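You operate a simulated robot arm through the tools that you are given. There is no shell and no other tool. Be economical: measure what you need, move in short steps, check, and stop when the job is done.

Carry out the task below with a simulated two-armed robot. There is one attempt and no reset: what you move stays moved.

## Task
On the top of the bench marked checks, fold the blue cloth in half.

It is judged by the outcome, as a careful person would: the job done as asked, and still so three seconds after it is handed in. It fails if anything else is knocked over, pushed out of place, dropped, spilled or broken. Flat cloth is picked up by pressing the open fingertips on it (5 to 10 N) and closing them slowly along it; thin cloth reads only 2 to 8 mm in the jaws.

## Robot
Two 7-joint arms with two-finger parallel grippers on one trunk, on a base that drives. Base frame: it is fixed to the floor where the robot stands at the start and does not move with it; the origin is under the middle of the robot, x ahead of it, y to its left, z up; the surface under the hand at the start is at about z = 80. Lengths are in cm, angles in degrees, forces in N, time in s.
The left shoulder is at the start at [20.2, 17.1, 105.4], the right one opposite. Places, roughly: top of the bench marked checks [70, 0, 80]. Payload 4.4 kg a hand.
The TCP of each hand is the grasp point between the finger pads, 2.3 cm short of the fingertips. In the tool frame z runs along the fingers and y along their closing line. Largest opening 9.4 cm; finger width 3.8, thickness 1; the body of the gripper, 5.4 by 9.6 cm, starts 3.9 cm behind the TCP.
Orientation is told as [roll, pitch, yaw] about the base's x, y, z axes, in that order, counted from this pose: with the fingers straight down and closing along the base's y, the tool's x points along the base's -x, its y along +y and its z along -z.

## Interface
- The arms move only by the tool arm_command. It takes "left_deltas", "right_deltas" or both (then of equal length, played together; a hand with none holds still); each is a list of rows, each a list of 7 numbers: the shift along the tool's x, y, z in cm, then the turn, a rotation vector about the tool's x, y, z in degrees, then the opening, from 0 (shut) to 1 (fully open). In form: [[dx, dy, dz, rx, ry, rz, hand], ...]. A call has 1 to 8 rows; each row shifts and turns the commanded pose from where the row before left it, along the tool's axes as they then stand. Each row takes 0.2 s and may step no farther than 5 cm and 8.6 degrees from the row before; otherwise, or with a gripper value out of range, the whole call is refused. Where a pose cannot be reached the arm comes as near as it can. A force on the tool above 40 N (or 10 N above the force at the start of the call, whichever is more), or a blocked arm, ends the call early, and 0.2 s more pass. Each finger travels about 7.2 cm/s and halts on what it meets, pressing with about 44 N; the grip force reading is that of the motor and also rises with nothing between the fingers. The clock runs only during rows and for 0.2 s after the last one: add rows that do not move to give the fingers time. The reply holds the time, the measured pose of the TCP, the force on the tool along the base axes, the opening and the grip force, in the units named above and with some noise, with the torque about the TCP (base axes, N m) and any sound that the robot's microphone picked up.
- Cameras (640 x 400 px; columns grow to the right, rows downward): "scene" is now at [33.85, -1.12, 117.23]; the picture's right is [-0.13, -0.99, 0.00], its down [-0.64, 0.08, -0.76] and it looks along [0.76, -0.10, -0.65] (base axes); focal length 214 px, centre (320, 200). "left" rides on the left gripper at [8.6, -1.6, -7.4] in its tool frame; the picture's right is [0.18, 0.98, 0.00], its down [-0.58, 0.11, -0.81] and it looks along [-0.79, 0.15, 0.59] (tool axes); focal length 243 px, centre (320, 200). "right" rides on the right gripper at [8.6, 1.6, -7.5] in its tool frame; the picture's right is [-0.18, 0.98, 0.00], its down [-0.58, -0.11, -0.81] and it looks along [-0.79, -0.15, 0.59] (tool axes); focal length 243 px, centre (320, 200). There is no depth. A picture from a camera that has moved, and an enlarged one, comes with that camera's place and axes in the base frame and with its lens.
- camera(camera): a new picture of that camera. It takes no simulated time.
- lift_body(by): slides the trunk up (or, below 0, down) by that many cm; the arms and the scene camera ride with it, the base frame stays. It gives what a move gives, with no picture.
- drive_base(legs): drives the robot by 1 to 6 legs, each [ahead, left, turn to the left] in cm, cm and degrees, along the robot's own axes; the way and the turn of a leg run together, so that a leg with both is an arc; at most 150 cm and 180 degrees a leg. The arms and the cameras ride along, it lands a little off, and it stops where it bumps. It gives what a move gives.
- pan_tilt(pan, tilt): turns the head with the scene camera to pan (to the left, within 80 degrees either way) and tilt (down, from -29 to 69), counted from straight ahead of the robot. It gives what a move gives.
- zoom(camera, box): a new picture of the part [left, top, right, bottom] of that camera's present view, enlarged. It takes no simulated time.
- hand_in(): hands the job in; it is judged then, once.

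Go step by step. Nothing tells you exact positions but the pictures and the camera data: compare them with the known pose of the tool, close in by small moves and look again before you grip or let go. The budget is 120 turns and 92 pictures, counting those below and the enlarged ones. Unless the task says otherwise, let go and move clear before handing in.

The tools are called after ">>>" by a JSON object that holds its "fn" and its "kwargs". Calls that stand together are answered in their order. arm_command: Moves the arms, as the interface text tells. Its arguments: {"type":"object","properties":{"left_deltas":{"type":"array","items":{"type":"array","items":{"type":"number"}}},"right_deltas":{"type":"array","items":{"type":"array","items":{"type":"number"}}}},"required":[]} The other tools are called the same way: lift_body (by) slides the trunk up or down; drive_base (legs) drives the base; pan_tilt (pan, tilt) turns the head that bears the scene camera; camera (camera) takes a picture; zoom (camera, box) takes an enlarged picture of a part of a camera's view; hand_in () hands the job in.

At the start:

```text
time_s: 0.0
left_eef_pos: [51.17, 24.68, 97.94]
left_tool_rot: [0.1, 0.0, 0.0]
left_contact_force: [-0.1, -0.4, -1.0]
left_torque: [0.04, 0.0, 0.01]
left_finger_gap: 9.38
left_gripper_force: 0.1
right_eef_pos: [56.84, -18.33, 99.43]
right_tool_rot: [0.0, 0.0, 0.0]
right_contact_force: [-0.2, 0.5, 0.0]
right_torque: [-0.04, -0.02, -0.01]
right_finger_gap: 9.42
right_gripper_force: 0.0
trunk travel left (down, up): [-7.5, 31.3]
robot x, y, heading: [0.03, -0.07, -0.2]
head pan, tilt: [-7.5, 40.2]
```

scene: 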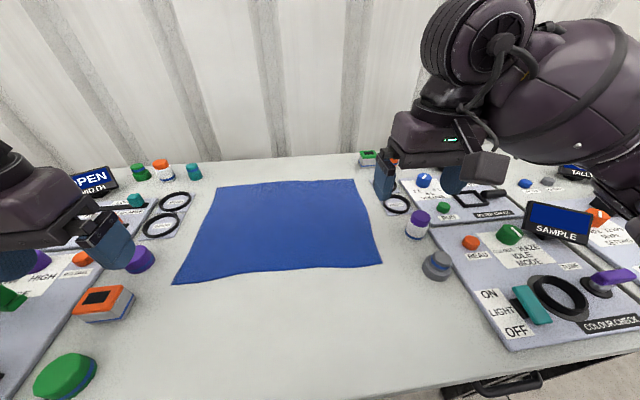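
right: 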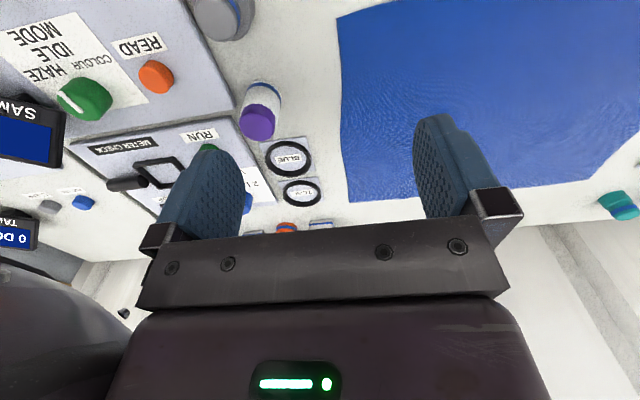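
left: 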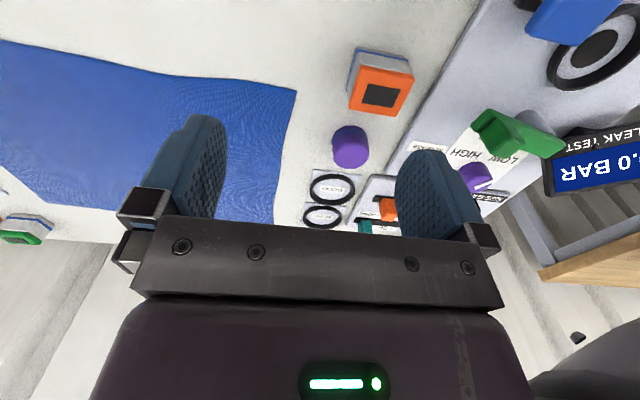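

The blue cloth lies about x 57–87, y −17.5 to 22.5. I'll fold the near edge over to the far edge using both hands, and start by hovering over the near corners.

>>> {"fn": "arm_command", "kwargs": {"left_deltas": [[-1.83, -1.3, 2.5, 0, 0, 0, 0.35], [-1.83, -1.3, 2.5, 0, 0, 0, 0.35], [-1.83, -1.3, 2.5, 0, 0, 0, 0.35], [-1.83, -1.3, 2.5, 0, 0, 0, 0.35], [0, 0, 0, 0, 0, 0, 0.35]], "right_deltas": [[-0.3, 1.08, 2.86, 0, 0, 0, 0.35], [-0.3, 1.08, 2.86, 0, 0, 0, 0.35], [-0.3, 1.08, 2.86, 0, 0, 0, 0.35], [-0.3, 1.08, 2.86, 0, 0, 0, 0.35], [0, 0, 0, 0, 0, 0, 0.35]]}}

>>> {"fn": "pan_tilt", "kwargs": {"pan": 0, "tilt": 45}}

>>> {"fn": "camera", "kwargs": {"camera": "scene"}}

>>> {"fn": "camera", "kwargs": {"camera": "left"}}

>>> {"fn": "camera", "kwargs": {"camera": "right"}}

```text
time_s: 1.2
left_eef_pos: [58.69, 19.55, 88.18]
left_tool_rot: [0.0, 0.0, 0.1]
left_contact_force: [0.0, 0.6, 0.3]
left_torque: [0.02, 0.01, -0.03]
left_finger_gap: 3.31
left_gripper_force: 0.1
right_eef_pos: [58.08, -13.95, 88.45]
right_tool_rot: [0.0, -0.1, 0.0]
right_contact_force: [0.4, -0.3, -0.2]
right_torque: [-0.01, -0.01, 0.01]
right_finger_gap: 3.28
right_gripper_force: 0.0
trunk travel left (down, up): [-7.5, 31.3]
robot x, y, heading: [-0.05, -0.36, -0.2]
head pan, tilt: [-7.5, 40.2]
```

```text
time_s: 1.9
left_eef_pos: [58.74, 19.58, 88.21]
left_tool_rot: [0.0, 0.0, 0.0]
left_contact_force: [-0.8, 0.1, 0.4]
left_torque: [0.02, 0.05, 0.01]
left_finger_gap: 3.28
left_gripper_force: 0.1
right_eef_pos: [58.13, -14.0, 88.39]
right_tool_rot: [0.0, 0.0, 0.0]
right_contact_force: [-0.2, -0.1, -0.8]
right_torque: [0.04, -0.01, -0.03]
right_finger_gap: 3.27
right_gripper_force: 0.1
trunk travel left (down, up): [-7.5, 31.3]
robot x, y, heading: [-0.07, -0.29, -0.1]
head pan, tilt: [0.0, 45.0]
```

```text
88 pictures are left
camera scene: at [33.56, -0.01, 116.53], right [0.0, -1.0, 0.0], down [-0.71, 0.0, -0.71], along [0.71, 0.0, -0.71], focal length 214 px, centre (320, 200)
```

scene: 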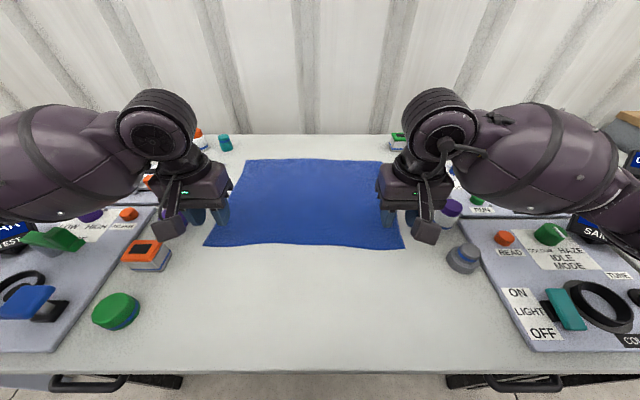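

```text
87 pictures are left
camera left: at [50.06, 18.01, 95.63], right [-0.18, 0.98, 0.0], down [0.58, 0.11, 0.81], along [0.79, 0.15, -0.59], focal length 243 px, centre (320, 200)
```

left: 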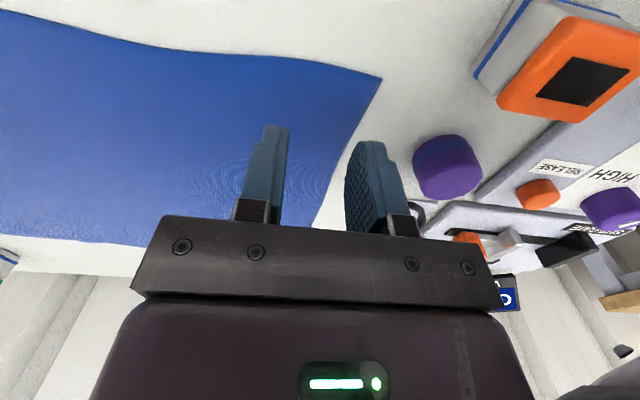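

```text
86 pictures are left
camera right: at [49.37, -12.35, 95.78], right [0.18, 0.98, 0.0], down [0.58, -0.11, 0.81], along [0.79, -0.15, -0.59], focal length 243 px, centre (320, 200)
```

right: 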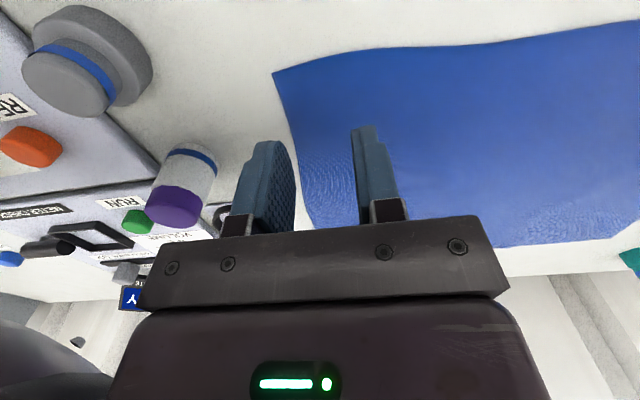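

Near corners are at about (57.1, 23.4) and (56.3, −16.7). I'll move the fingers to straddle the near edge just inside the corners and lower them close to the cloth.

>>> {"fn": "arm_command", "kwargs": {"left_deltas": [[0.3, 0.6, 1.7, 0, 0, 0, 0.35], [0.3, 0.6, 1.7, 0, 0, 0, 0.35], [0, 0, 1.6, 0, 0, 0, 0.35], [0, 0, 0, 0, 0, 0, 0.35]], "right_deltas": [[0.4, -0.1, 1.8, 0, 0, 0, 0.35], [0.4, -0.1, 1.8, 0, 0, 0, 0.35], [0, 0, 1.6, 0, 0, 0, 0.35], [0, 0, 0, 0, 0, 0, 0.35]]}}

>>> {"fn": "camera", "kwargs": {"camera": "left"}}

>>> {"fn": "camera", "kwargs": {"camera": "right"}}

```text
time_s: 2.9
left_eef_pos: [57.95, 20.73, 82.81]
left_tool_rot: [0.1, 0.1, 0.0]
left_contact_force: [0.2, 1.7, -0.2]
left_torque: [-0.05, -0.02, -0.01]
left_finger_gap: 3.3
left_gripper_force: 0.0
right_eef_pos: [57.35, -14.2, 83.14]
right_tool_rot: [0.1, 0.0, 0.0]
right_contact_force: [-0.5, 0.4, 0.7]
right_torque: [-0.02, 0.0, 0.0]
right_finger_gap: 3.29
right_gripper_force: 0.0
trunk travel left (down, up): [-7.5, 31.3]
robot x, y, heading: [-0.11, 0.18, -0.1]
head pan, tilt: [0.0, 45.0]
```

```text
85 pictures are left
camera left: at [49.37, 19.19, 90.39], right [-0.18, 0.98, 0.0], down [0.58, 0.11, 0.81], along [0.79, 0.15, -0.59], focal length 243 px, centre (320, 200)
```

left: 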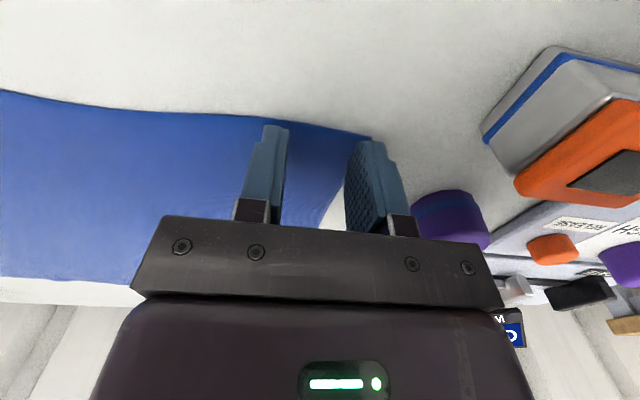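

```text
84 pictures are left
camera right: at [48.57, -12.56, 90.53], right [0.18, 0.98, 0.0], down [0.58, -0.11, 0.81], along [0.79, -0.15, -0.59], focal length 243 px, centre (320, 200)
```

right: 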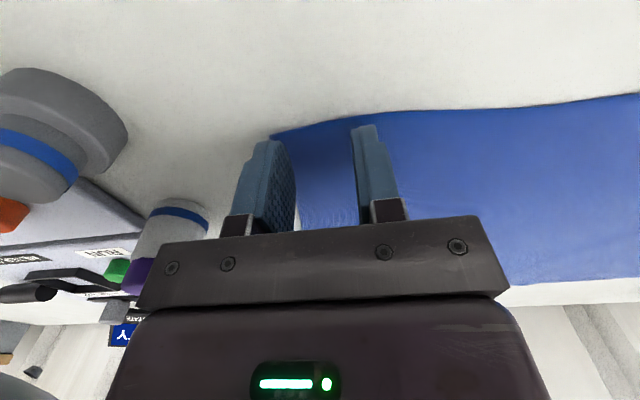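

The outer fingers sit right at the cloth's side edges, so I'll shift both hands inward by 0.9 cm and 0.5 cm toward me, then press down gently.

>>> {"fn": "arm_command", "kwargs": {"left_deltas": [[0.5, -0.9, 0, 0, 0, 0, 0.35], [0, 0, 0.25, 0, 0, 0, 0.35], [0, 0, 0.2, 0, 0, 0, 0.35], [0, 0, 0, 0, 0, 0, 0.35]], "right_deltas": [[0.5, 0.9, 0.3, 0, 0, 0, 0.35], [0, 0, 0.25, 0, 0, 0, 0.35], [0, 0, 0.2, 0, 0, 0, 0.35], [0, 0, 0, 0, 0, 0, 0.35]]}}

```text
time_s: 3.9
left_eef_pos: [57.56, 19.86, 82.4]
left_tool_rot: [0.0, -0.1, 0.0]
left_contact_force: [1.3, -0.4, 1.2]
left_torque: [-0.01, -0.01, -0.01]
left_finger_gap: 3.29
left_gripper_force: 0.1
right_eef_pos: [56.82, -13.29, 82.39]
right_tool_rot: [0.1, -0.3, 0.1]
right_contact_force: [-0.9, 2.8, 16.0]
right_torque: [-0.04, -0.13, 0.01]
right_finger_gap: 3.28
right_gripper_force: 0.1
trunk travel left (down, up): [-7.5, 31.3]
robot x, y, heading: [-0.02, 0.1, 0.1]
head pan, tilt: [0.0, 45.0]
```

The right hand is pressing a bit hard at 16 N and the left is barely touching, so I'll adjust both.

>>> {"fn": "arm_command", "kwargs": {"left_deltas": [[0, 0, 0.13, 0, 0, 0, 0.35], [0, 0, 0, 0, 0, 0, 0.35]], "right_deltas": [[0, 0, -0.1, 0, 0, 0, 0.35], [0, 0, 0, 0, 0, 0, 0.35]]}}

```text
time_s: 4.5
left_eef_pos: [57.41, 19.86, 82.41]
left_tool_rot: [-0.1, -0.3, 0.0]
left_contact_force: [2.1, 0.1, 15.2]
left_torque: [-0.01, -0.16, 0.03]
left_finger_gap: 3.27
left_gripper_force: 0.0
right_eef_pos: [56.79, -13.4, 82.45]
right_tool_rot: [0.0, -0.1, 0.0]
right_contact_force: [2.7, 0.7, 9.2]
right_torque: [0.04, -0.13, 0.03]
right_finger_gap: 3.28
right_gripper_force: 0.0
trunk travel left (down, up): [-7.5, 31.3]
robot x, y, heading: [0.1, 0.39, 0.0]
head pan, tilt: [0.0, 45.0]
```

Left reads 15 N and right 9 N; I'll ease the left a touch and close both slowly.

>>> {"fn": "arm_command", "kwargs": {"left_deltas": [[0, 0, -0.07, 0, 0, 0, 0.35], [0, 0, 0, 0, 0, 0, 0.3], [0, 0, 0, 0, 0, 0, 0.25], [0, 0, 0, 0, 0, 0, 0.2], [0, 0, 0, 0, 0, 0, 0.15], [0, 0, 0, 0, 0, 0, 0.1], [0, 0, 0, 0, 0, 0, 0.05], [0, 0, 0, 0, 0, 0, 0]], "right_deltas": [[0, 0, 0, 0, 0, 0, 0.35], [0, 0, 0, 0, 0, 0, 0.3], [0, 0, 0, 0, 0, 0, 0.25], [0, 0, 0, 0, 0, 0, 0.2], [0, 0, 0, 0, 0, 0, 0.15], [0, 0, 0, 0, 0, 0, 0.1], [0, 0, 0, 0, 0, 0, 0.05], [0, 0, 0, 0, 0, 0, 0]]}}

>>> {"fn": "camera", "kwargs": {"camera": "left"}}

>>> {"fn": "camera", "kwargs": {"camera": "right"}}

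```text
time_s: 6.3
left_eef_pos: [57.47, 19.73, 82.38]
left_tool_rot: [0.0, -0.3, 0.1]
left_contact_force: [-0.6, -1.0, 20.3]
left_torque: [-0.06, -0.16, -0.01]
left_finger_gap: 0.0
left_gripper_force: 42.1
right_eef_pos: [56.64, -13.42, 82.5]
right_tool_rot: [0.1, 0.0, 0.0]
right_contact_force: [0.0, 0.5, 8.4]
right_torque: [-0.02, -0.08, 0.02]
right_finger_gap: 0.0
right_gripper_force: 42.8
trunk travel left (down, up): [-7.5, 31.3]
robot x, y, heading: [-0.08, 0.27, -0.3]
head pan, tilt: [0.0, 45.0]
```

```text
83 pictures are left
camera left: at [48.75, 18.28, 89.94], right [-0.18, 0.98, 0.0], down [0.58, 0.11, 0.81], along [0.79, 0.15, -0.59], focal length 243 px, centre (320, 200)
```

left: 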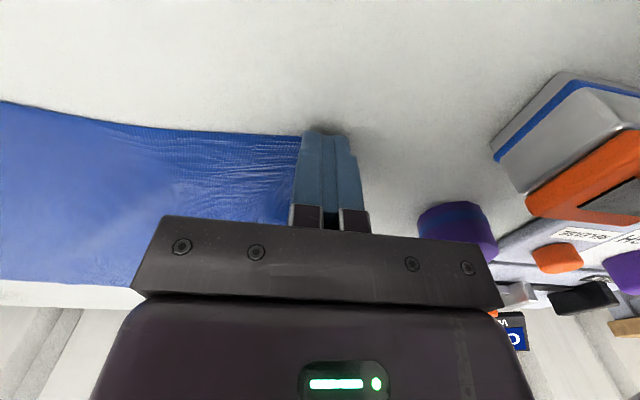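

```text
82 pictures are left
camera right: at [47.92, -11.82, 89.84], right [0.18, 0.98, 0.0], down [0.58, -0.11, 0.81], along [0.79, -0.15, -0.59], focal length 243 px, centre (320, 200)
```

right: 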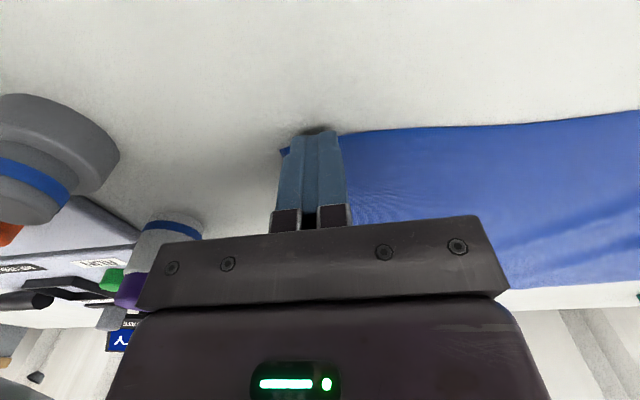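

Both gaps read 0, so nothing is caught. I'll lift, reopen and see how the cloth lies.

>>> {"fn": "arm_command", "kwargs": {"left_deltas": [[0, 0, -1.5, 0, 0, 0, 0], [0, 0, -1.5, 0, 0, 0, 0], [0, 0, -2, 0, 0, 0, 0.4], [0, 0, -1.0, 0, 0, 0, 0.4], [0, 0, 0, 0, 0, 0, 0.4]], "right_deltas": [[0, 0, -1.5, 0, 0, 0, 0], [0, 0, -1.5, 0, 0, 0, 0], [0, 0, -2, 0, 0, 0, 0.4], [0, 0, -1.0, 0, 0, 0, 0.4], [0, 0, 0, 0, 0, 0, 0.4]]}}

>>> {"fn": "camera", "kwargs": {"camera": "left"}}

>>> {"fn": "camera", "kwargs": {"camera": "right"}}

```text
time_s: 7.5
left_eef_pos: [57.38, 19.81, 88.35]
left_tool_rot: [0.0, 0.0, 0.0]
left_contact_force: [-0.1, 0.2, 0.3]
left_torque: [0.0, 0.02, 0.0]
left_finger_gap: 3.78
left_gripper_force: 0.1
right_eef_pos: [56.73, -13.28, 88.24]
right_tool_rot: [0.0, -0.1, 0.0]
right_contact_force: [-0.1, -0.4, 0.2]
right_torque: [-0.02, 0.0, 0.01]
right_finger_gap: 3.77
right_gripper_force: 0.0
trunk travel left (down, up): [-7.5, 31.3]
robot x, y, heading: [-0.39, 0.11, 0.0]
head pan, tilt: [0.0, 45.0]
```

```text
81 pictures are left
camera left: at [48.77, 18.14, 95.84], right [-0.18, 0.98, 0.0], down [0.58, 0.11, 0.81], along [0.79, 0.15, -0.59], focal length 243 px, centre (320, 200)
```

left: 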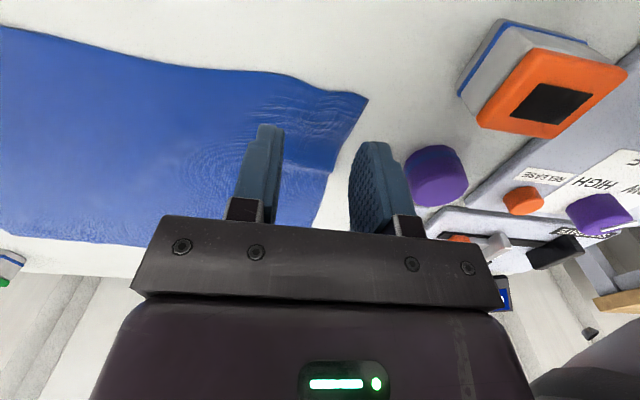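

```text
80 pictures are left
camera right: at [48.02, -11.65, 95.65], right [0.18, 0.98, 0.0], down [0.58, -0.11, 0.81], along [0.79, -0.15, -0.59], focal length 243 px, centre (320, 200)
```

right: 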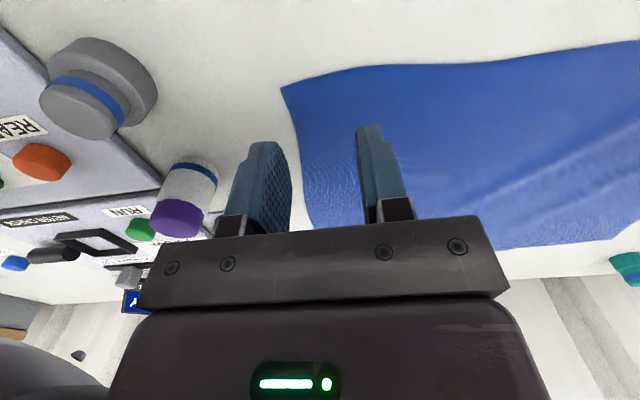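

The fingertips overhung the edge too much and slid over the cloth. I'll try the right hand alone, fully on the cloth with a wider opening and slower closing.

>>> {"fn": "arm_command", "kwargs": {"right_deltas": [[-0.8, 0.65, 2, 0, 0, 0, 0.5], [-0.8, 0.65, 2, 0, 0, 0, 0.5], [0, 0, 1.2, 0, 0, 0, 0.5], [0, 0, 0.4, 0, 0, 0, 0.5], [0, 0, 0.2, 0, 0, 0, 0.5], [0, 0, 0.0, 0, 0, 0, 0.5]]}}

```text
time_s: 8.9
left_eef_pos: [57.49, 19.55, 88.31]
left_tool_rot: [-0.1, 0.0, 0.0]
left_contact_force: [0.3, -0.5, -0.8]
left_torque: [-0.02, -0.03, -0.01]
left_finger_gap: 3.77
left_gripper_force: 0.0
right_eef_pos: [58.38, -12.04, 82.68]
right_tool_rot: [0.0, 0.1, 0.0]
right_contact_force: [0.3, 0.1, 0.6]
right_torque: [0.02, 0.01, -0.03]
right_finger_gap: 4.71
right_gripper_force: 0.0
trunk travel left (down, up): [-7.5, 31.3]
robot x, y, heading: [0.3, 0.07, 0.2]
head pan, tilt: [0.0, 45.0]
```

>>> {"fn": "arm_command", "kwargs": {"right_deltas": [[0, 0, 0.2, 0, 0, 0, 0.5], [0, 0, 0.07, 0, 0, 0, 0.5], [0, 0, 0, 0, 0, 0, 0.5]]}}

>>> {"fn": "camera", "kwargs": {"camera": "right"}}

```text
time_s: 9.7
left_eef_pos: [57.32, 19.68, 88.41]
left_tool_rot: [0.1, -0.2, 0.0]
left_contact_force: [-0.3, -0.1, -1.1]
left_torque: [0.0, 0.03, -0.04]
left_finger_gap: 3.78
left_gripper_force: 0.0
right_eef_pos: [58.24, -12.13, 82.36]
right_tool_rot: [0.1, -0.3, 0.0]
right_contact_force: [2.6, 1.6, 15.1]
right_torque: [-0.07, -0.02, 0.03]
right_finger_gap: 4.71
right_gripper_force: 0.0
trunk travel left (down, up): [-7.5, 31.3]
robot x, y, heading: [0.14, 0.06, -0.2]
head pan, tilt: [0.0, 45.0]
```

```text
79 pictures are left
camera right: at [49.57, -10.45, 89.82], right [0.18, 0.98, 0.0], down [0.58, -0.11, 0.81], along [0.79, -0.15, -0.59], focal length 243 px, centre (320, 200)
```

right: 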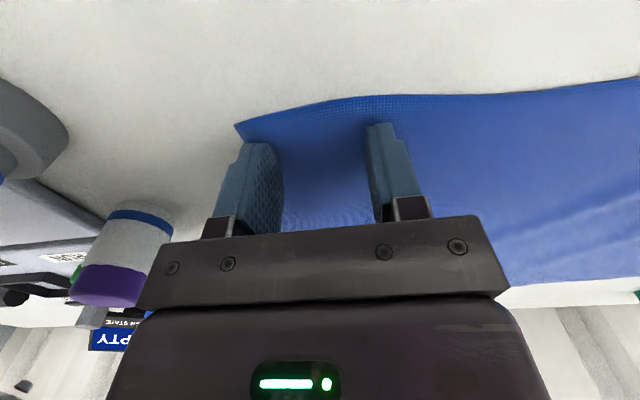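

The fingers are now fully on the cloth, so I'll ease the force to about 8–10 N and close slowly.

>>> {"fn": "arm_command", "kwargs": {"right_deltas": [[0, 0, -0.07, 0, 0, 0, 0.5], [0, 0, 0, 0, 0, 0, 0.47], [0, 0, 0, 0, 0, 0, 0.44], [0, 0, 0, 0, 0, 0, 0.41], [0, 0, 0, 0, 0, 0, 0.38], [0, 0, 0, 0, 0, 0, 0.35], [0, 0, 0, 0, 0, 0, 0.32], [0, 0, 0, 0, 0, 0, 0.29]]}}

>>> {"fn": "camera", "kwargs": {"camera": "right"}}

```text
time_s: 11.5
left_eef_pos: [57.42, 19.66, 88.34]
left_tool_rot: [0.0, -0.1, 0.0]
left_contact_force: [-0.9, 0.4, -0.6]
left_torque: [0.01, 0.0, 0.03]
left_finger_gap: 3.75
left_gripper_force: 0.1
right_eef_pos: [58.21, -12.1, 82.46]
right_tool_rot: [0.0, -0.1, 0.0]
right_contact_force: [1.3, -0.4, 24.5]
right_torque: [-0.07, 0.07, 0.04]
right_finger_gap: 2.64
right_gripper_force: 0.1
trunk travel left (down, up): [-7.5, 31.3]
robot x, y, heading: [-0.11, 0.0, -0.3]
head pan, tilt: [0.0, 45.0]
```

```text
78 pictures are left
camera right: at [49.47, -10.49, 89.82], right [0.18, 0.98, 0.0], down [0.58, -0.11, 0.81], along [0.79, -0.15, -0.59], focal length 243 px, centre (320, 200)
```

right: 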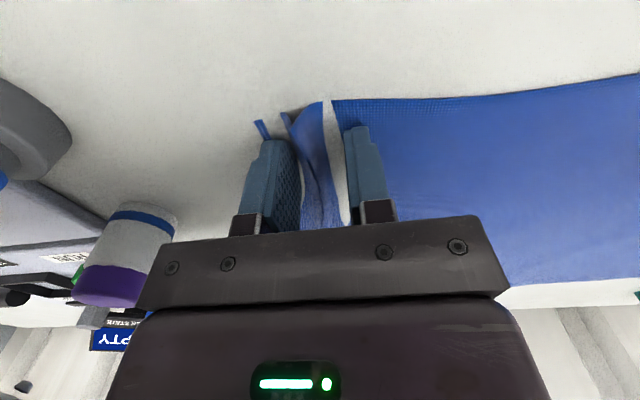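

A ridge is buckling up between the fingers. I'll ease slightly and keep closing.

>>> {"fn": "arm_command", "kwargs": {"right_deltas": [[0, 0, -0.05, 0, 0, 0, 0.25], [0, 0, 0, 0, 0, 0, 0.21], [0, 0, 0, 0, 0, 0, 0.17], [0, 0, 0, 0, 0, 0, 0.13], [0, 0, 0, 0, 0, 0, 0.09], [0, 0, 0, 0, 0, 0, 0.05], [0, 0, 0, 0, 0, 0, 0], [0, 0, 0, 0, 0, 0, 0]]}}

>>> {"fn": "camera", "kwargs": {"camera": "right"}}

```text
time_s: 13.3
left_eef_pos: [57.43, 19.73, 88.29]
left_tool_rot: [0.0, -0.1, 0.0]
left_contact_force: [-0.3, -0.5, -0.3]
left_torque: [0.02, 0.02, 0.01]
left_finger_gap: 3.76
left_gripper_force: 0.1
right_eef_pos: [58.34, -12.08, 82.39]
right_tool_rot: [0.1, -0.2, 0.0]
right_contact_force: [0.4, -2.7, 15.6]
right_torque: [-0.05, -0.01, 0.0]
right_finger_gap: 0.25
right_gripper_force: 44.1
trunk travel left (down, up): [-7.5, 31.3]
robot x, y, heading: [0.15, 0.19, -0.0]
head pan, tilt: [0.0, 45.0]
```

```text
77 pictures are left
camera right: at [49.58, -10.5, 89.84], right [0.18, 0.98, 0.0], down [0.58, -0.11, 0.81], along [0.79, -0.15, -0.59], focal length 243 px, centre (320, 200)
```

right: 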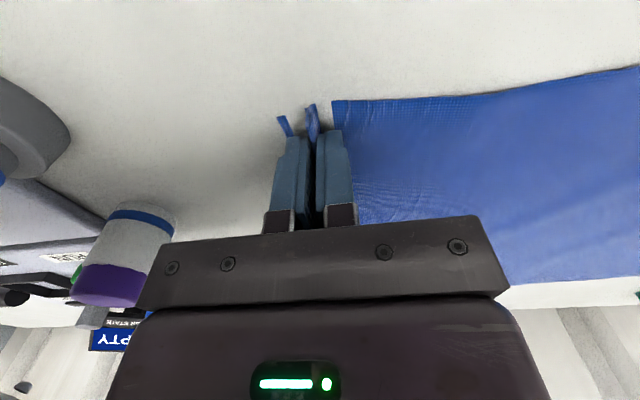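

The right hand holds cloth (0.25 cm), so I'll do the same with the left.

>>> {"fn": "arm_command", "kwargs": {"left_deltas": [[-0.9, -0.3, 2, 0, 0, 0, 0.5], [-0.9, -0.3, 2, 0, 0, 0, 0.5], [0, 0, 1.2, 0, 0, 0, 0.5], [0, 0, 0.4, 0, 0, 0, 0.5], [0, 0, 0.2, 0, 0, 0, 0.5], [0, 0, 0.12, 0, 0, 0, 0.5], [0, 0, 0.0, 0, 0, 0, 0.5]]}}

>>> {"fn": "camera", "kwargs": {"camera": "left"}}

```text
time_s: 14.9
left_eef_pos: [59.31, 19.49, 83.58]
left_tool_rot: [0.4, -1.6, 0.5]
left_contact_force: [-0.4, -0.4, -0.8]
left_torque: [0.01, 0.01, -0.01]
left_finger_gap: 4.73
left_gripper_force: 0.0
right_eef_pos: [58.06, -12.05, 83.07]
right_tool_rot: [0.1, -0.5, 0.0]
right_contact_force: [-0.1, 0.8, 0.9]
right_torque: [0.04, 0.01, -0.01]
right_finger_gap: 0.23
right_gripper_force: 43.9
trunk travel left (down, up): [-7.5, 31.3]
robot x, y, heading: [0.23, -0.18, -0.0]
head pan, tilt: [0.0, 45.0]
```

```text
76 pictures are left
camera left: at [50.49, 17.87, 90.91], right [-0.19, 0.98, 0.0], down [0.56, 0.11, 0.82], along [0.81, 0.16, -0.57], focal length 243 px, centre (320, 200)
```

left: 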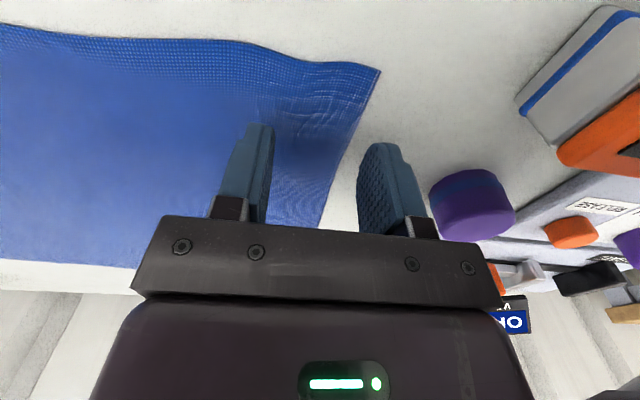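

The left stopped short at z 83.6 with a slight tilt and no contact. I'll hold briefly and re-measure.

>>> {"fn": "arm_command", "kwargs": {"left_deltas": [[0, 0, 0, 0, 0, 0, 0.5], [0, 0, 0.0, 0, 0, 0, 0.5]]}}

>>> {"fn": "camera", "kwargs": {"camera": "scene"}}

```text
time_s: 15.5
left_eef_pos: [59.3, 19.58, 83.64]
left_tool_rot: [0.4, -1.7, 0.4]
left_contact_force: [-0.3, -0.5, -0.1]
left_torque: [-0.01, 0.05, -0.01]
left_finger_gap: 4.69
left_gripper_force: 0.1
right_eef_pos: [57.99, -12.27, 82.89]
right_tool_rot: [0.1, -0.4, 0.0]
right_contact_force: [0.1, 0.2, -0.5]
right_torque: [0.04, -0.04, -0.03]
right_finger_gap: 0.25
right_gripper_force: 44.0
trunk travel left (down, up): [-7.5, 31.3]
robot x, y, heading: [-0.1, 0.03, 0.1]
head pan, tilt: [0.0, 45.0]
```

```text
75 pictures are left
camera scene: at [32.84, -0.23, 116.84], right [0.0, -1.0, 0.0], down [-0.7, 0.0, -0.71], along [0.71, 0.0, -0.7], focal length 214 px, centre (320, 200)
```

scene: 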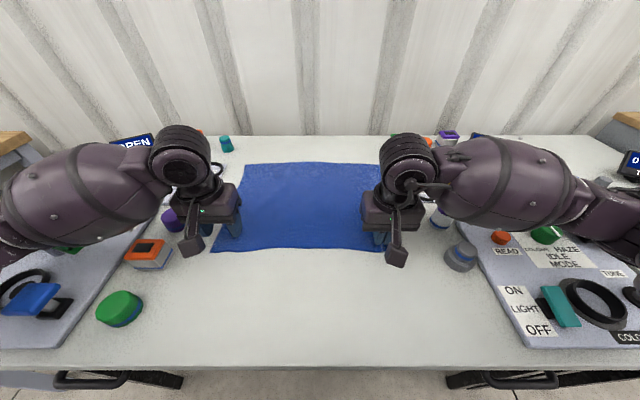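

The whole body appears to have shifted up, which suggests the left forearm is leaning on something, probably the left panel. I'll raise the left hand right away and look there.

>>> {"fn": "arm_command", "kwargs": {"left_deltas": [[0, 0, -2, 0, 0, 0, 0.5], [0, 0, -2.0, 0, 0, 0, 0.5], [0, 0, 0, 0, 0, 0, 0.5]]}}

>>> {"fn": "pan_tilt", "kwargs": {"pan": 50, "tilt": 45}}

>>> {"fn": "camera", "kwargs": {"camera": "scene"}}

```text
time_s: 16.1
left_eef_pos: [58.77, 19.09, 85.1]
left_tool_rot: [0.0, 0.9, -0.1]
left_contact_force: [-0.6, -0.4, 0.6]
left_torque: [0.02, -0.01, 0.01]
left_finger_gap: 4.72
left_gripper_force: 0.1
right_eef_pos: [58.32, -12.26, 82.49]
right_tool_rot: [0.3, -0.2, 0.1]
right_contact_force: [0.4, -0.7, 10.3]
right_torque: [-0.03, 0.02, 0.02]
right_finger_gap: 0.23
right_gripper_force: 43.9
trunk travel left (down, up): [-7.5, 31.3]
robot x, y, heading: [0.08, -0.18, 0.2]
head pan, tilt: [0.0, 45.0]
stopped in row 3 (right hand): the force on the tool passed its limit at 50 N (the readings are from after the stop); the commanded pose is now the measured one
```

```text
time_s: 17.3
left_eef_pos: [58.8, 18.92, 85.51]
left_tool_rot: [0.1, 0.7, -0.3]
left_contact_force: [0.4, -0.6, -0.2]
left_torque: [-0.04, 0.02, 0.0]
left_finger_gap: 4.7
left_gripper_force: 0.1
right_eef_pos: [58.46, -12.18, 82.84]
right_tool_rot: [0.2, -0.4, 0.0]
right_contact_force: [-1.0, -0.9, -0.3]
right_torque: [0.03, 0.01, 0.02]
right_finger_gap: 0.25
right_gripper_force: 43.2
trunk travel left (down, up): [-7.5, 31.3]
robot x, y, heading: [-0.17, -0.11, -0.2]
head pan, tilt: [50.0, 45.0]
```

```text
74 pictures are left
camera scene: at [30.6, 6.13, 116.52], right [0.76, -0.64, 0.0], down [-0.46, -0.54, -0.71], along [0.46, 0.54, -0.71], focal length 214 px, centre (320, 200)
```

scene: 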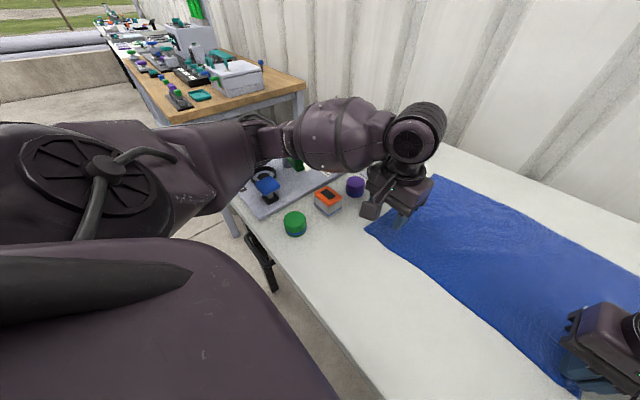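

>>> {"fn": "zoom", "kwargs": {"camera": "scene", "box": [220, 80, 460, 230]}}

>>> {"fn": "camera", "kwargs": {"camera": "left"}}

```text
2.67 times, centred on (340, 155) of scene
camera zoom: at [30.6, 6.13, 116.52], right [0.76, -0.64, 0.0], down [-0.46, -0.54, -0.71], along [0.46, 0.54, -0.71], focal length 572 px, centre (267, 320)
```

zoom: 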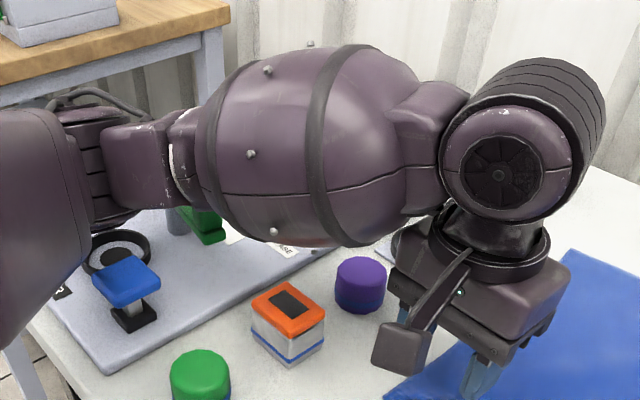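

```text
72 pictures are left
camera left: at [50.3, 17.46, 93.14], right [-0.18, 0.98, 0.0], down [0.59, 0.11, 0.8], along [0.79, 0.14, -0.6], focal length 243 px, centre (320, 200)
```

left: 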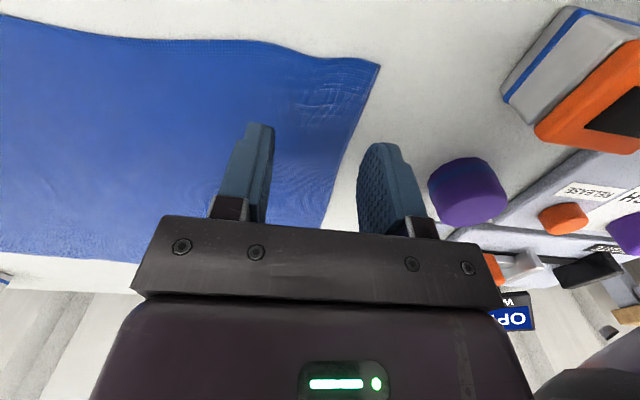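

The bulky left forearm is low over the left panel. I'll raise the trunk 10 cm so the elbows sit higher, then bring the right hand back down.

>>> {"fn": "lift_body", "kwargs": {"by": 10}}

>>> {"fn": "arm_command", "kwargs": {"right_deltas": [[0, 0, 2.2, 0, 0, 0, 0], [0, 0, 2.2, 0, 0, 0, 0], [0, 0, 2.2, 0, 0, 0, 0], [0, 0, 2.2, 0, 0, 0, 0], [0, 0, 0, 0, 0, 0, 0]]}}

>>> {"fn": "camera", "kwargs": {"camera": "scene"}}

```text
time_s: 18.6
left_eef_pos: [58.95, 19.05, 95.31]
left_tool_rot: [0.1, 0.8, -0.3]
left_contact_force: [0.7, 0.0, 0.1]
left_torque: [0.0, 0.07, 0.02]
left_finger_gap: 4.73
left_gripper_force: 0.0
right_eef_pos: [58.51, -12.16, 92.59]
right_tool_rot: [0.3, -0.2, 0.0]
right_contact_force: [0.4, -0.1, -1.3]
right_torque: [0.02, -0.01, 0.0]
right_finger_gap: 0.26
right_gripper_force: 44.5
trunk travel left (down, up): [-17.5, 21.3]
robot x, y, heading: [-0.03, -0.16, -0.2]
head pan, tilt: [50.0, 45.0]
```

```text
time_s: 19.8
left_eef_pos: [58.9, 19.08, 95.58]
left_tool_rot: [0.0, 0.6, -0.3]
left_contact_force: [0.0, -0.4, 0.0]
left_torque: [-0.04, 0.02, -0.04]
left_finger_gap: 4.71
left_gripper_force: 0.0
right_eef_pos: [58.39, -12.12, 83.81]
right_tool_rot: [0.1, -0.6, 0.0]
right_contact_force: [0.2, -0.4, -0.1]
right_torque: [0.02, 0.0, -0.01]
right_finger_gap: 0.27
right_gripper_force: 44.1
trunk travel left (down, up): [-17.5, 21.3]
robot x, y, heading: [-0.2, -0.14, -0.1]
head pan, tilt: [50.0, 45.0]
```

```text
71 pictures are left
camera scene: at [20.53, 6.14, 128.74], right [0.77, -0.64, 0.0], down [-0.45, -0.54, -0.71], along [0.46, 0.54, -0.71], focal length 214 px, centre (320, 200)
```

scene: 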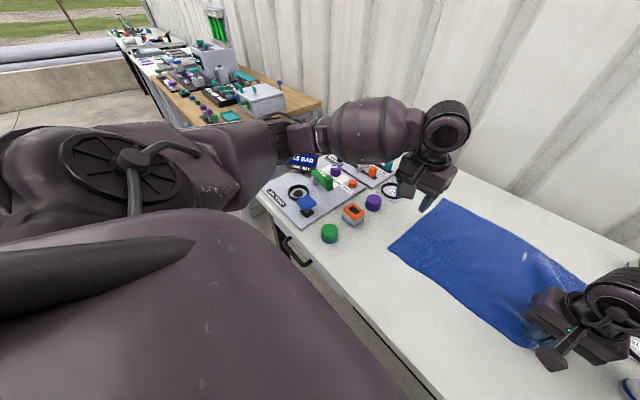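

>>> {"fn": "zoom", "kwargs": {"camera": "scene", "box": [250, 140, 420, 246]}}

>>> {"fn": "camera", "kwargs": {"camera": "left"}}

```text
3.76 times, centred on (335, 193) of scene
camera zoom: at [20.53, 6.14, 128.74], right [0.77, -0.64, 0.0], down [-0.45, -0.54, -0.71], along [0.46, 0.54, -0.71], focal length 807 px, centre (264, 226)
```

zoom: 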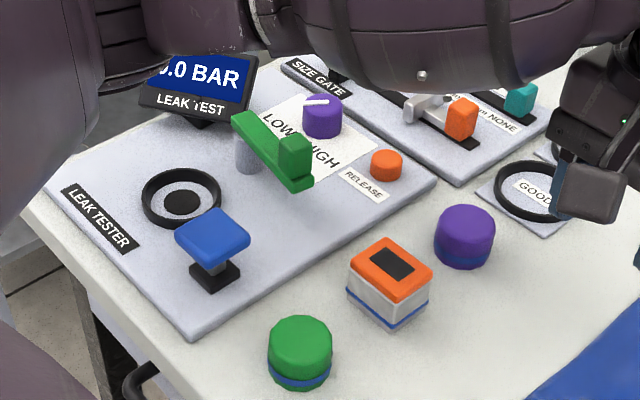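

```text
69 pictures are left
camera left: at [50.28, 17.46, 103.17], right [-0.18, 0.98, 0.0], down [0.59, 0.11, 0.8], along [0.79, 0.14, -0.6], focal length 243 px, centre (320, 200)
```

left: 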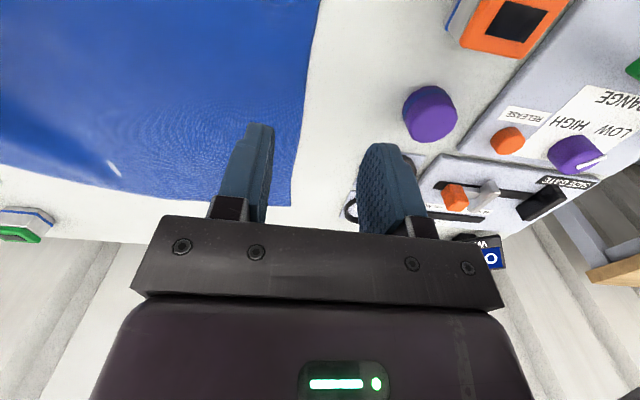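

Everything on the panel looks upright. Now I'll lower the left hand over its corner.

>>> {"fn": "arm_command", "kwargs": {"left_deltas": [[0, 0, 3, 0, 0, 0, 0.5], [0, 0, 3, 0, 0, 0, 0.5], [0, 0, 3, 0, 0, 0, 0.5], [0, 0, 2.5, 0, 0, 0, 0.5], [0, 0, 0, 0, 0, 0, 0.5]]}}

>>> {"fn": "camera", "kwargs": {"camera": "left"}}

```text
time_s: 21.0
left_eef_pos: [58.77, 19.15, 84.02]
left_tool_rot: [0.0, 0.6, -0.3]
left_contact_force: [0.2, -0.5, 0.0]
left_torque: [0.01, -0.02, 0.0]
left_finger_gap: 4.71
left_gripper_force: 0.1
right_eef_pos: [58.46, -12.16, 83.9]
right_tool_rot: [0.3, -0.4, 0.0]
right_contact_force: [-0.4, 0.3, -0.5]
right_torque: [0.02, -0.02, 0.0]
right_finger_gap: 0.25
right_gripper_force: 44.3
trunk travel left (down, up): [-17.5, 21.3]
robot x, y, heading: [-0.26, -0.22, -0.1]
head pan, tilt: [50.0, 45.0]
```

```text
68 pictures are left
camera left: at [50.22, 17.65, 91.64], right [-0.18, 0.98, 0.0], down [0.59, 0.11, 0.8], along [0.79, 0.14, -0.6], focal length 243 px, centre (320, 200)
```

left: 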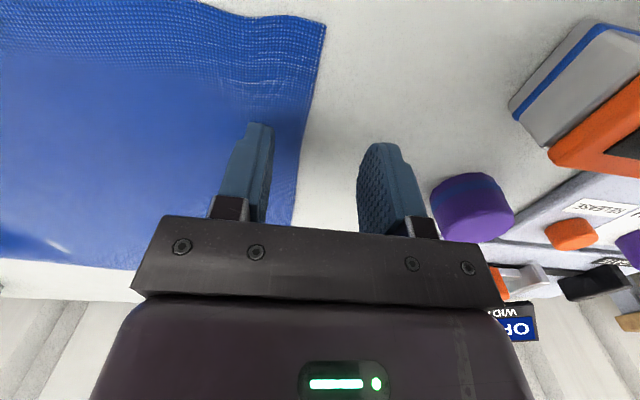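

The cloth moved when the right hand rose and its left corner is now near (53.6, 18.5). I'll look at the whole cloth.

>>> {"fn": "pan_tilt", "kwargs": {"pan": 0, "tilt": 50}}

>>> {"fn": "camera", "kwargs": {"camera": "scene"}}

```text
time_s: 22.2
left_eef_pos: [58.67, 19.13, 83.97]
left_tool_rot: [0.0, 0.6, -0.4]
left_contact_force: [0.6, 0.2, -0.5]
left_torque: [0.01, 0.01, -0.01]
left_finger_gap: 4.71
left_gripper_force: 0.1
right_eef_pos: [58.47, -12.07, 83.87]
right_tool_rot: [0.2, -0.3, 0.1]
right_contact_force: [-0.3, -1.2, 0.0]
right_torque: [0.05, 0.0, -0.02]
right_finger_gap: 0.23
right_gripper_force: 43.9
trunk travel left (down, up): [-17.5, 21.3]
robot x, y, heading: [-0.08, -0.11, -0.0]
head pan, tilt: [0.0, 50.0]
```

```text
67 pictures are left
camera scene: at [23.01, -0.08, 128.04], right [0.0, -1.0, 0.0], down [-0.77, 0.0, -0.64], along [0.64, 0.0, -0.77], focal length 214 px, centre (320, 200)
```

scene: 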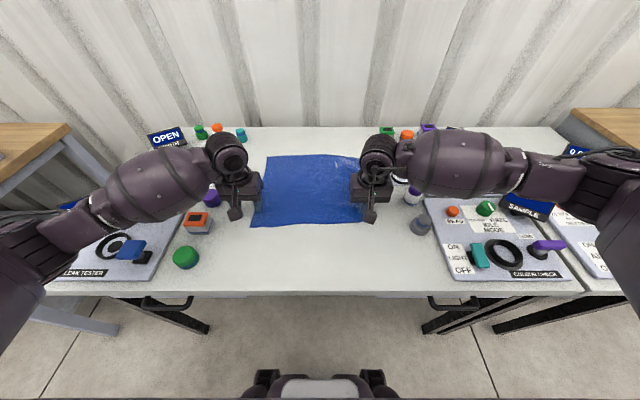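

The cloth has slid about 4 cm nearer, with its left edge now near y 18.4. I'll move the left hand to (55.8, 14.6) and check.

>>> {"fn": "arm_command", "kwargs": {"left_deltas": [[1.5, -2.3, 0, 0, 0, 0, 0.5], [1.4, -2.3, 0, 0, 0, 0, 0.5], [0, 0, 0.7, 0, 0, 0, 0.5], [0, 0, 0, 0, 0, 0, 0.5]]}}

>>> {"fn": "camera", "kwargs": {"camera": "left"}}

```text
time_s: 23.2
left_eef_pos: [55.66, 14.56, 83.3]
left_tool_rot: [0.0, 0.6, -0.3]
left_contact_force: [-0.1, -0.1, 0.0]
left_torque: [0.0, 0.0, -0.01]
left_finger_gap: 4.72
left_gripper_force: 0.0
right_eef_pos: [58.52, -12.14, 83.88]
right_tool_rot: [0.2, -0.4, 0.0]
right_contact_force: [0.3, 0.1, 0.1]
right_torque: [0.01, -0.05, -0.02]
right_finger_gap: 0.24
right_gripper_force: 44.0
trunk travel left (down, up): [-17.5, 21.3]
robot x, y, heading: [0.27, -0.15, 0.1]
head pan, tilt: [0.0, 50.0]
```

```text
66 pictures are left
camera left: at [47.16, 12.94, 90.9], right [-0.18, 0.98, 0.0], down [0.59, 0.11, 0.8], along [0.79, 0.14, -0.6], focal length 243 px, centre (320, 200)
```

left: 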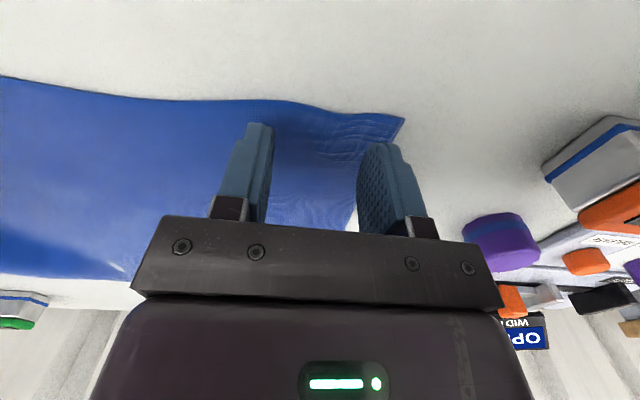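

I'll shift inward 0.8 cm more and press down.

>>> {"fn": "arm_command", "kwargs": {"left_deltas": [[0, -0.8, 0.3, 0, -0.6, 0.3, 0.5], [0, 0, 0.25, 0, 0, 0, 0.5], [0, 0, 0.2, 0, 0, 0, 0.5], [0, 0, 0.1, 0, 0, 0, 0.5], [0, 0, 0, 0, 0, 0, 0.5]]}}

>>> {"fn": "camera", "kwargs": {"camera": "left"}}

```text
time_s: 24.4
left_eef_pos: [55.88, 13.55, 82.61]
left_tool_rot: [0.0, 0.0, -0.6]
left_contact_force: [-0.5, -1.2, 0.7]
left_torque: [-0.02, -0.03, -0.01]
left_finger_gap: 4.72
left_gripper_force: 0.1
right_eef_pos: [58.63, -12.02, 83.86]
right_tool_rot: [0.2, -0.3, 0.0]
right_contact_force: [0.2, -0.3, 0.5]
right_torque: [0.02, -0.02, -0.05]
right_finger_gap: 0.24
right_gripper_force: 44.0
trunk travel left (down, up): [-17.5, 21.3]
robot x, y, heading: [-0.28, 0.18, -0.1]
head pan, tilt: [0.0, 50.0]
```

```text
65 pictures are left
camera left: at [47.2, 12.11, 90.01], right [-0.17, 0.98, 0.0], down [0.58, 0.1, 0.81], along [0.79, 0.14, -0.59], focal length 243 px, centre (320, 200)
```

left: 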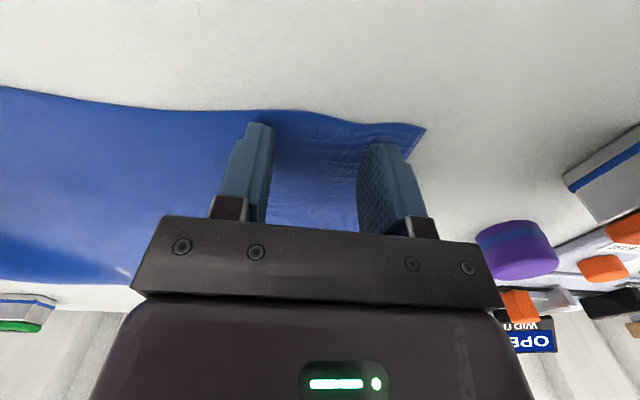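

Placement looks good, so I'll press a little more until I read 8–10 N.

>>> {"fn": "arm_command", "kwargs": {"left_deltas": [[0, 0, 0.15, 0, 0, 0, 0.5], [0, 0, 0.08, 0, 0, 0, 0.5], [0, 0, 0, 0, 0, 0, 0.5]]}}

```text
time_s: 25.2
left_eef_pos: [55.89, 13.51, 82.52]
left_tool_rot: [0.0, -0.1, -0.4]
left_contact_force: [1.4, 3.6, 13.3]
left_torque: [0.15, 0.03, -0.02]
left_finger_gap: 4.72
left_gripper_force: 0.3
right_eef_pos: [58.36, -12.11, 83.89]
right_tool_rot: [0.1, -0.6, 0.0]
right_contact_force: [-0.2, 0.2, 0.7]
right_torque: [0.02, -0.02, -0.01]
right_finger_gap: 0.25
right_gripper_force: 44.4
trunk travel left (down, up): [-17.5, 21.3]
robot x, y, heading: [-0.57, 0.11, -0.2]
head pan, tilt: [0.0, 50.0]
```

>>> {"fn": "arm_command", "kwargs": {"left_deltas": [[0, 0, -0.03, 0, 0, 0, 0.5], [0, 0, 0, 0, 0, 0, 0.47], [0, 0, 0, 0, 0, 0, 0.44], [0, 0, 0, 0, 0, 0, 0.41], [0, 0, 0, 0, 0, 0, 0.38], [0, 0, 0, 0, 0, 0, 0.35], [0, 0, 0, 0, 0, 0, 0.32], [0, 0, 0, 0, 0, 0, 0.29]]}}

>>> {"fn": "camera", "kwargs": {"camera": "left"}}

```text
time_s: 27.0
left_eef_pos: [55.76, 13.58, 82.38]
left_tool_rot: [0.0, -0.1, -0.5]
left_contact_force: [0.6, 0.9, 23.0]
left_torque: [0.11, 0.03, -0.01]
left_finger_gap: 2.65
left_gripper_force: 0.0
right_eef_pos: [58.24, -12.07, 83.92]
right_tool_rot: [0.1, -0.6, 0.1]
right_contact_force: [-0.3, -0.4, -0.3]
right_torque: [0.02, -0.01, 0.0]
right_finger_gap: 0.24
right_gripper_force: 43.4
trunk travel left (down, up): [-17.5, 21.3]
robot x, y, heading: [0.0, -0.35, -0.1]
head pan, tilt: [0.0, 50.0]
```

```text
64 pictures are left
camera left: at [47.04, 12.05, 89.95], right [-0.17, 0.98, 0.0], down [0.58, 0.1, 0.81], along [0.8, 0.14, -0.59], focal length 243 px, centre (320, 200)
```

left: 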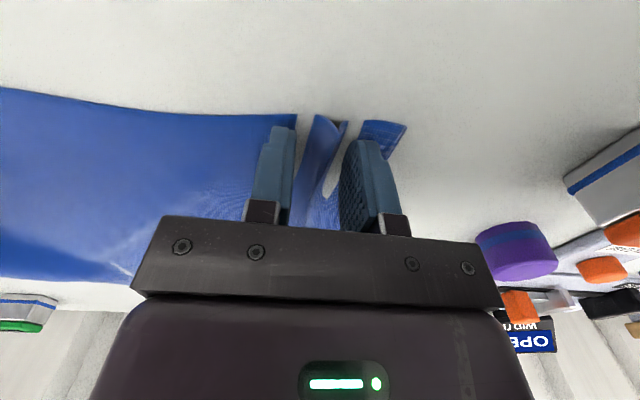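

The ridge forms well, so I'll continue closing.

>>> {"fn": "arm_command", "kwargs": {"left_deltas": [[0, 0, -0.05, 0, 0, 0, 0.25], [0, 0, 0, 0, 0, 0, 0.21], [0, 0, 0, 0, 0, 0, 0.17], [0, 0, 0, 0, 0, 0, 0.13], [0, 0, 0, 0, 0, 0, 0.09], [0, 0, 0, 0, 0, 0, 0.05], [0, 0, 0, 0, 0, 0, 0], [0, 0, 0, 0, 0, 0, 0]]}}

>>> {"fn": "camera", "kwargs": {"camera": "scene"}}

>>> {"fn": "camera", "kwargs": {"camera": "right"}}

```text
time_s: 28.8
left_eef_pos: [55.62, 13.57, 82.5]
left_tool_rot: [0.0, 0.0, -0.6]
left_contact_force: [-0.5, -0.2, 14.5]
left_torque: [-0.03, 0.09, -0.05]
left_finger_gap: 0.23
left_gripper_force: 44.1
right_eef_pos: [58.39, -12.1, 83.95]
right_tool_rot: [0.3, -0.5, 0.0]
right_contact_force: [-0.1, -0.4, 0.0]
right_torque: [0.01, -0.01, -0.01]
right_finger_gap: 0.24
right_gripper_force: 44.3
trunk travel left (down, up): [-17.5, 21.3]
robot x, y, heading: [0.03, -0.12, -0.1]
head pan, tilt: [0.0, 50.0]
```

```text
63 pictures are left
camera scene: at [22.91, -0.11, 128.06], right [0.0, -1.0, 0.0], down [-0.77, 0.0, -0.64], along [0.64, 0.0, -0.77], focal length 214 px, centre (320, 200)
```

scene: 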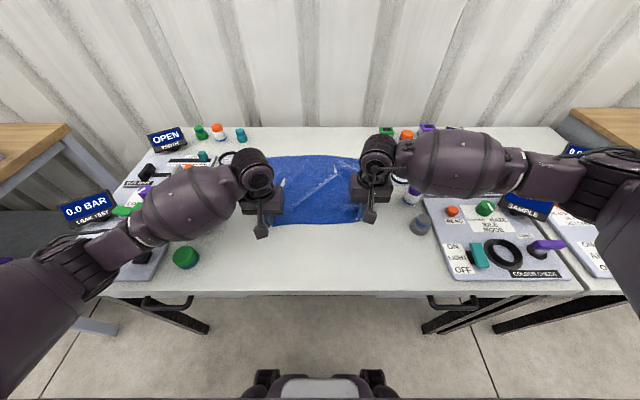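

```text
62 pictures are left
camera right: at [49.6, -10.53, 91.23], right [0.18, 0.98, 0.01], down [0.57, -0.11, 0.81], along [0.8, -0.15, -0.59], focal length 243 px, centre (320, 200)
```

right: 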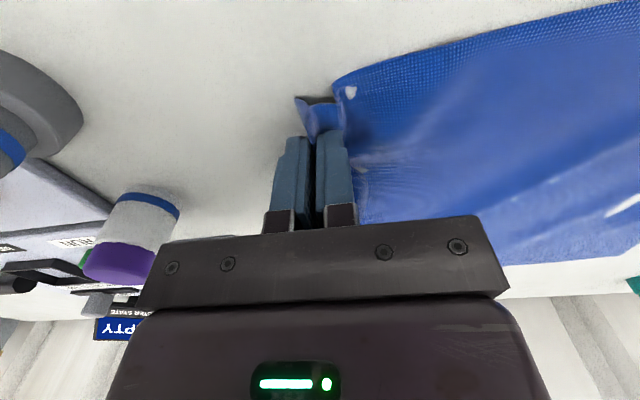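

Both hands hold cloth. I'll lift and carry the near edge halfway over, spreading the hands slightly, then look.

>>> {"fn": "arm_command", "kwargs": {"left_deltas": [[-0.5, 0.1, -4, 0, 0, 0, 0], [-2, 0.1, -4, 0, 0, 0, 0], [-4, 0.2, -2.5, 0, 0, 0, 0], [-4.5, 0.3, -0.5, 0, 0, 0, 0], [0, 0, 0, 0, 0, 0, 0]], "right_deltas": [[-0.2, -0.1, -3.4, 0, 0, 0, 0], [-1.5, -0.1, -3.5, 0, 0, 0, 0], [-3.0, -0.2, -2.2, 0, 0, 0, 0], [-3.7, -0.3, -0.5, 0, 0, 0, 0], [0, 0, 0, 0, 0, 0, 0]]}}

>>> {"fn": "camera", "kwargs": {"camera": "scene"}}

>>> {"fn": "camera", "kwargs": {"camera": "right"}}

>>> {"fn": "camera", "kwargs": {"camera": "left"}}

```text
time_s: 30.0
left_eef_pos: [66.94, 13.75, 93.6]
left_tool_rot: [-0.1, 0.0, -0.6]
left_contact_force: [-0.3, 0.5, 0.1]
left_torque: [-0.01, 0.01, -0.02]
left_finger_gap: 0.27
left_gripper_force: 44.1
right_eef_pos: [66.57, -12.9, 93.23]
right_tool_rot: [0.2, -0.5, 0.1]
right_contact_force: [0.5, -0.8, -0.1]
right_torque: [0.04, 0.05, 0.01]
right_finger_gap: 0.25
right_gripper_force: 43.7
trunk travel left (down, up): [-17.5, 21.3]
robot x, y, heading: [-0.3, -0.05, -0.2]
head pan, tilt: [0.0, 50.0]
```

```text
61 pictures are left
camera scene: at [22.95, -0.09, 128.06], right [0.0, -1.0, 0.0], down [-0.77, 0.0, -0.64], along [0.64, 0.0, -0.77], focal length 214 px, centre (320, 200)
```

scene: 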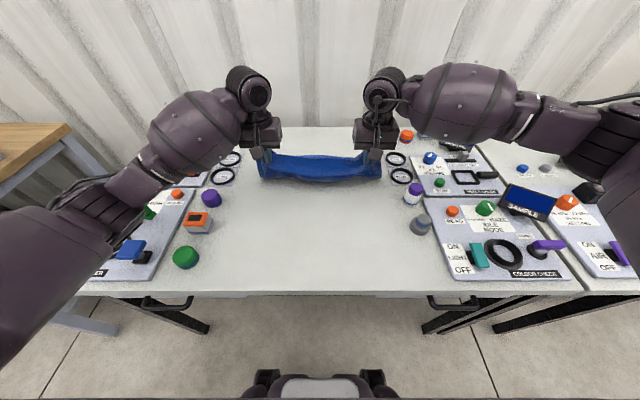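

```text
60 pictures are left
camera right: at [57.8, -11.23, 100.69], right [0.18, 0.98, 0.01], down [0.57, -0.11, 0.81], along [0.8, -0.15, -0.59], focal length 243 px, centre (320, 200)
```

right: 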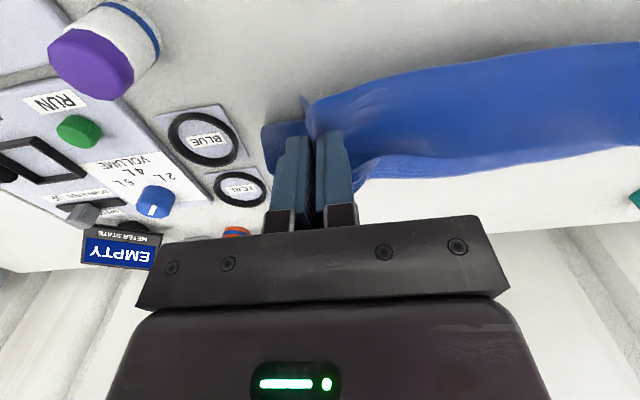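

```text
59 pictures are left
camera left: at [58.27, 12.43, 101.0], right [-0.17, 0.98, 0.0], down [0.58, 0.1, 0.81], along [0.79, 0.14, -0.59], focal length 243 px, centre (320, 200)
```

left: 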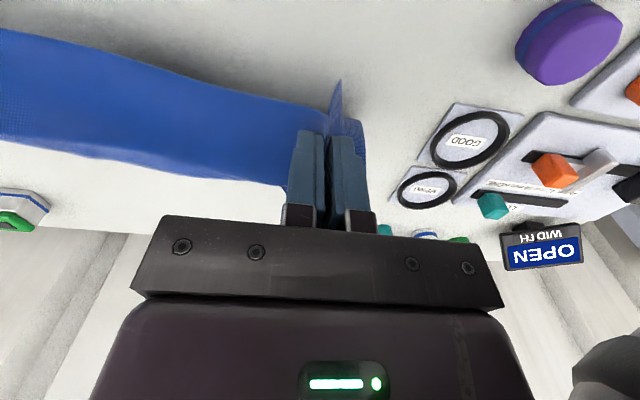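

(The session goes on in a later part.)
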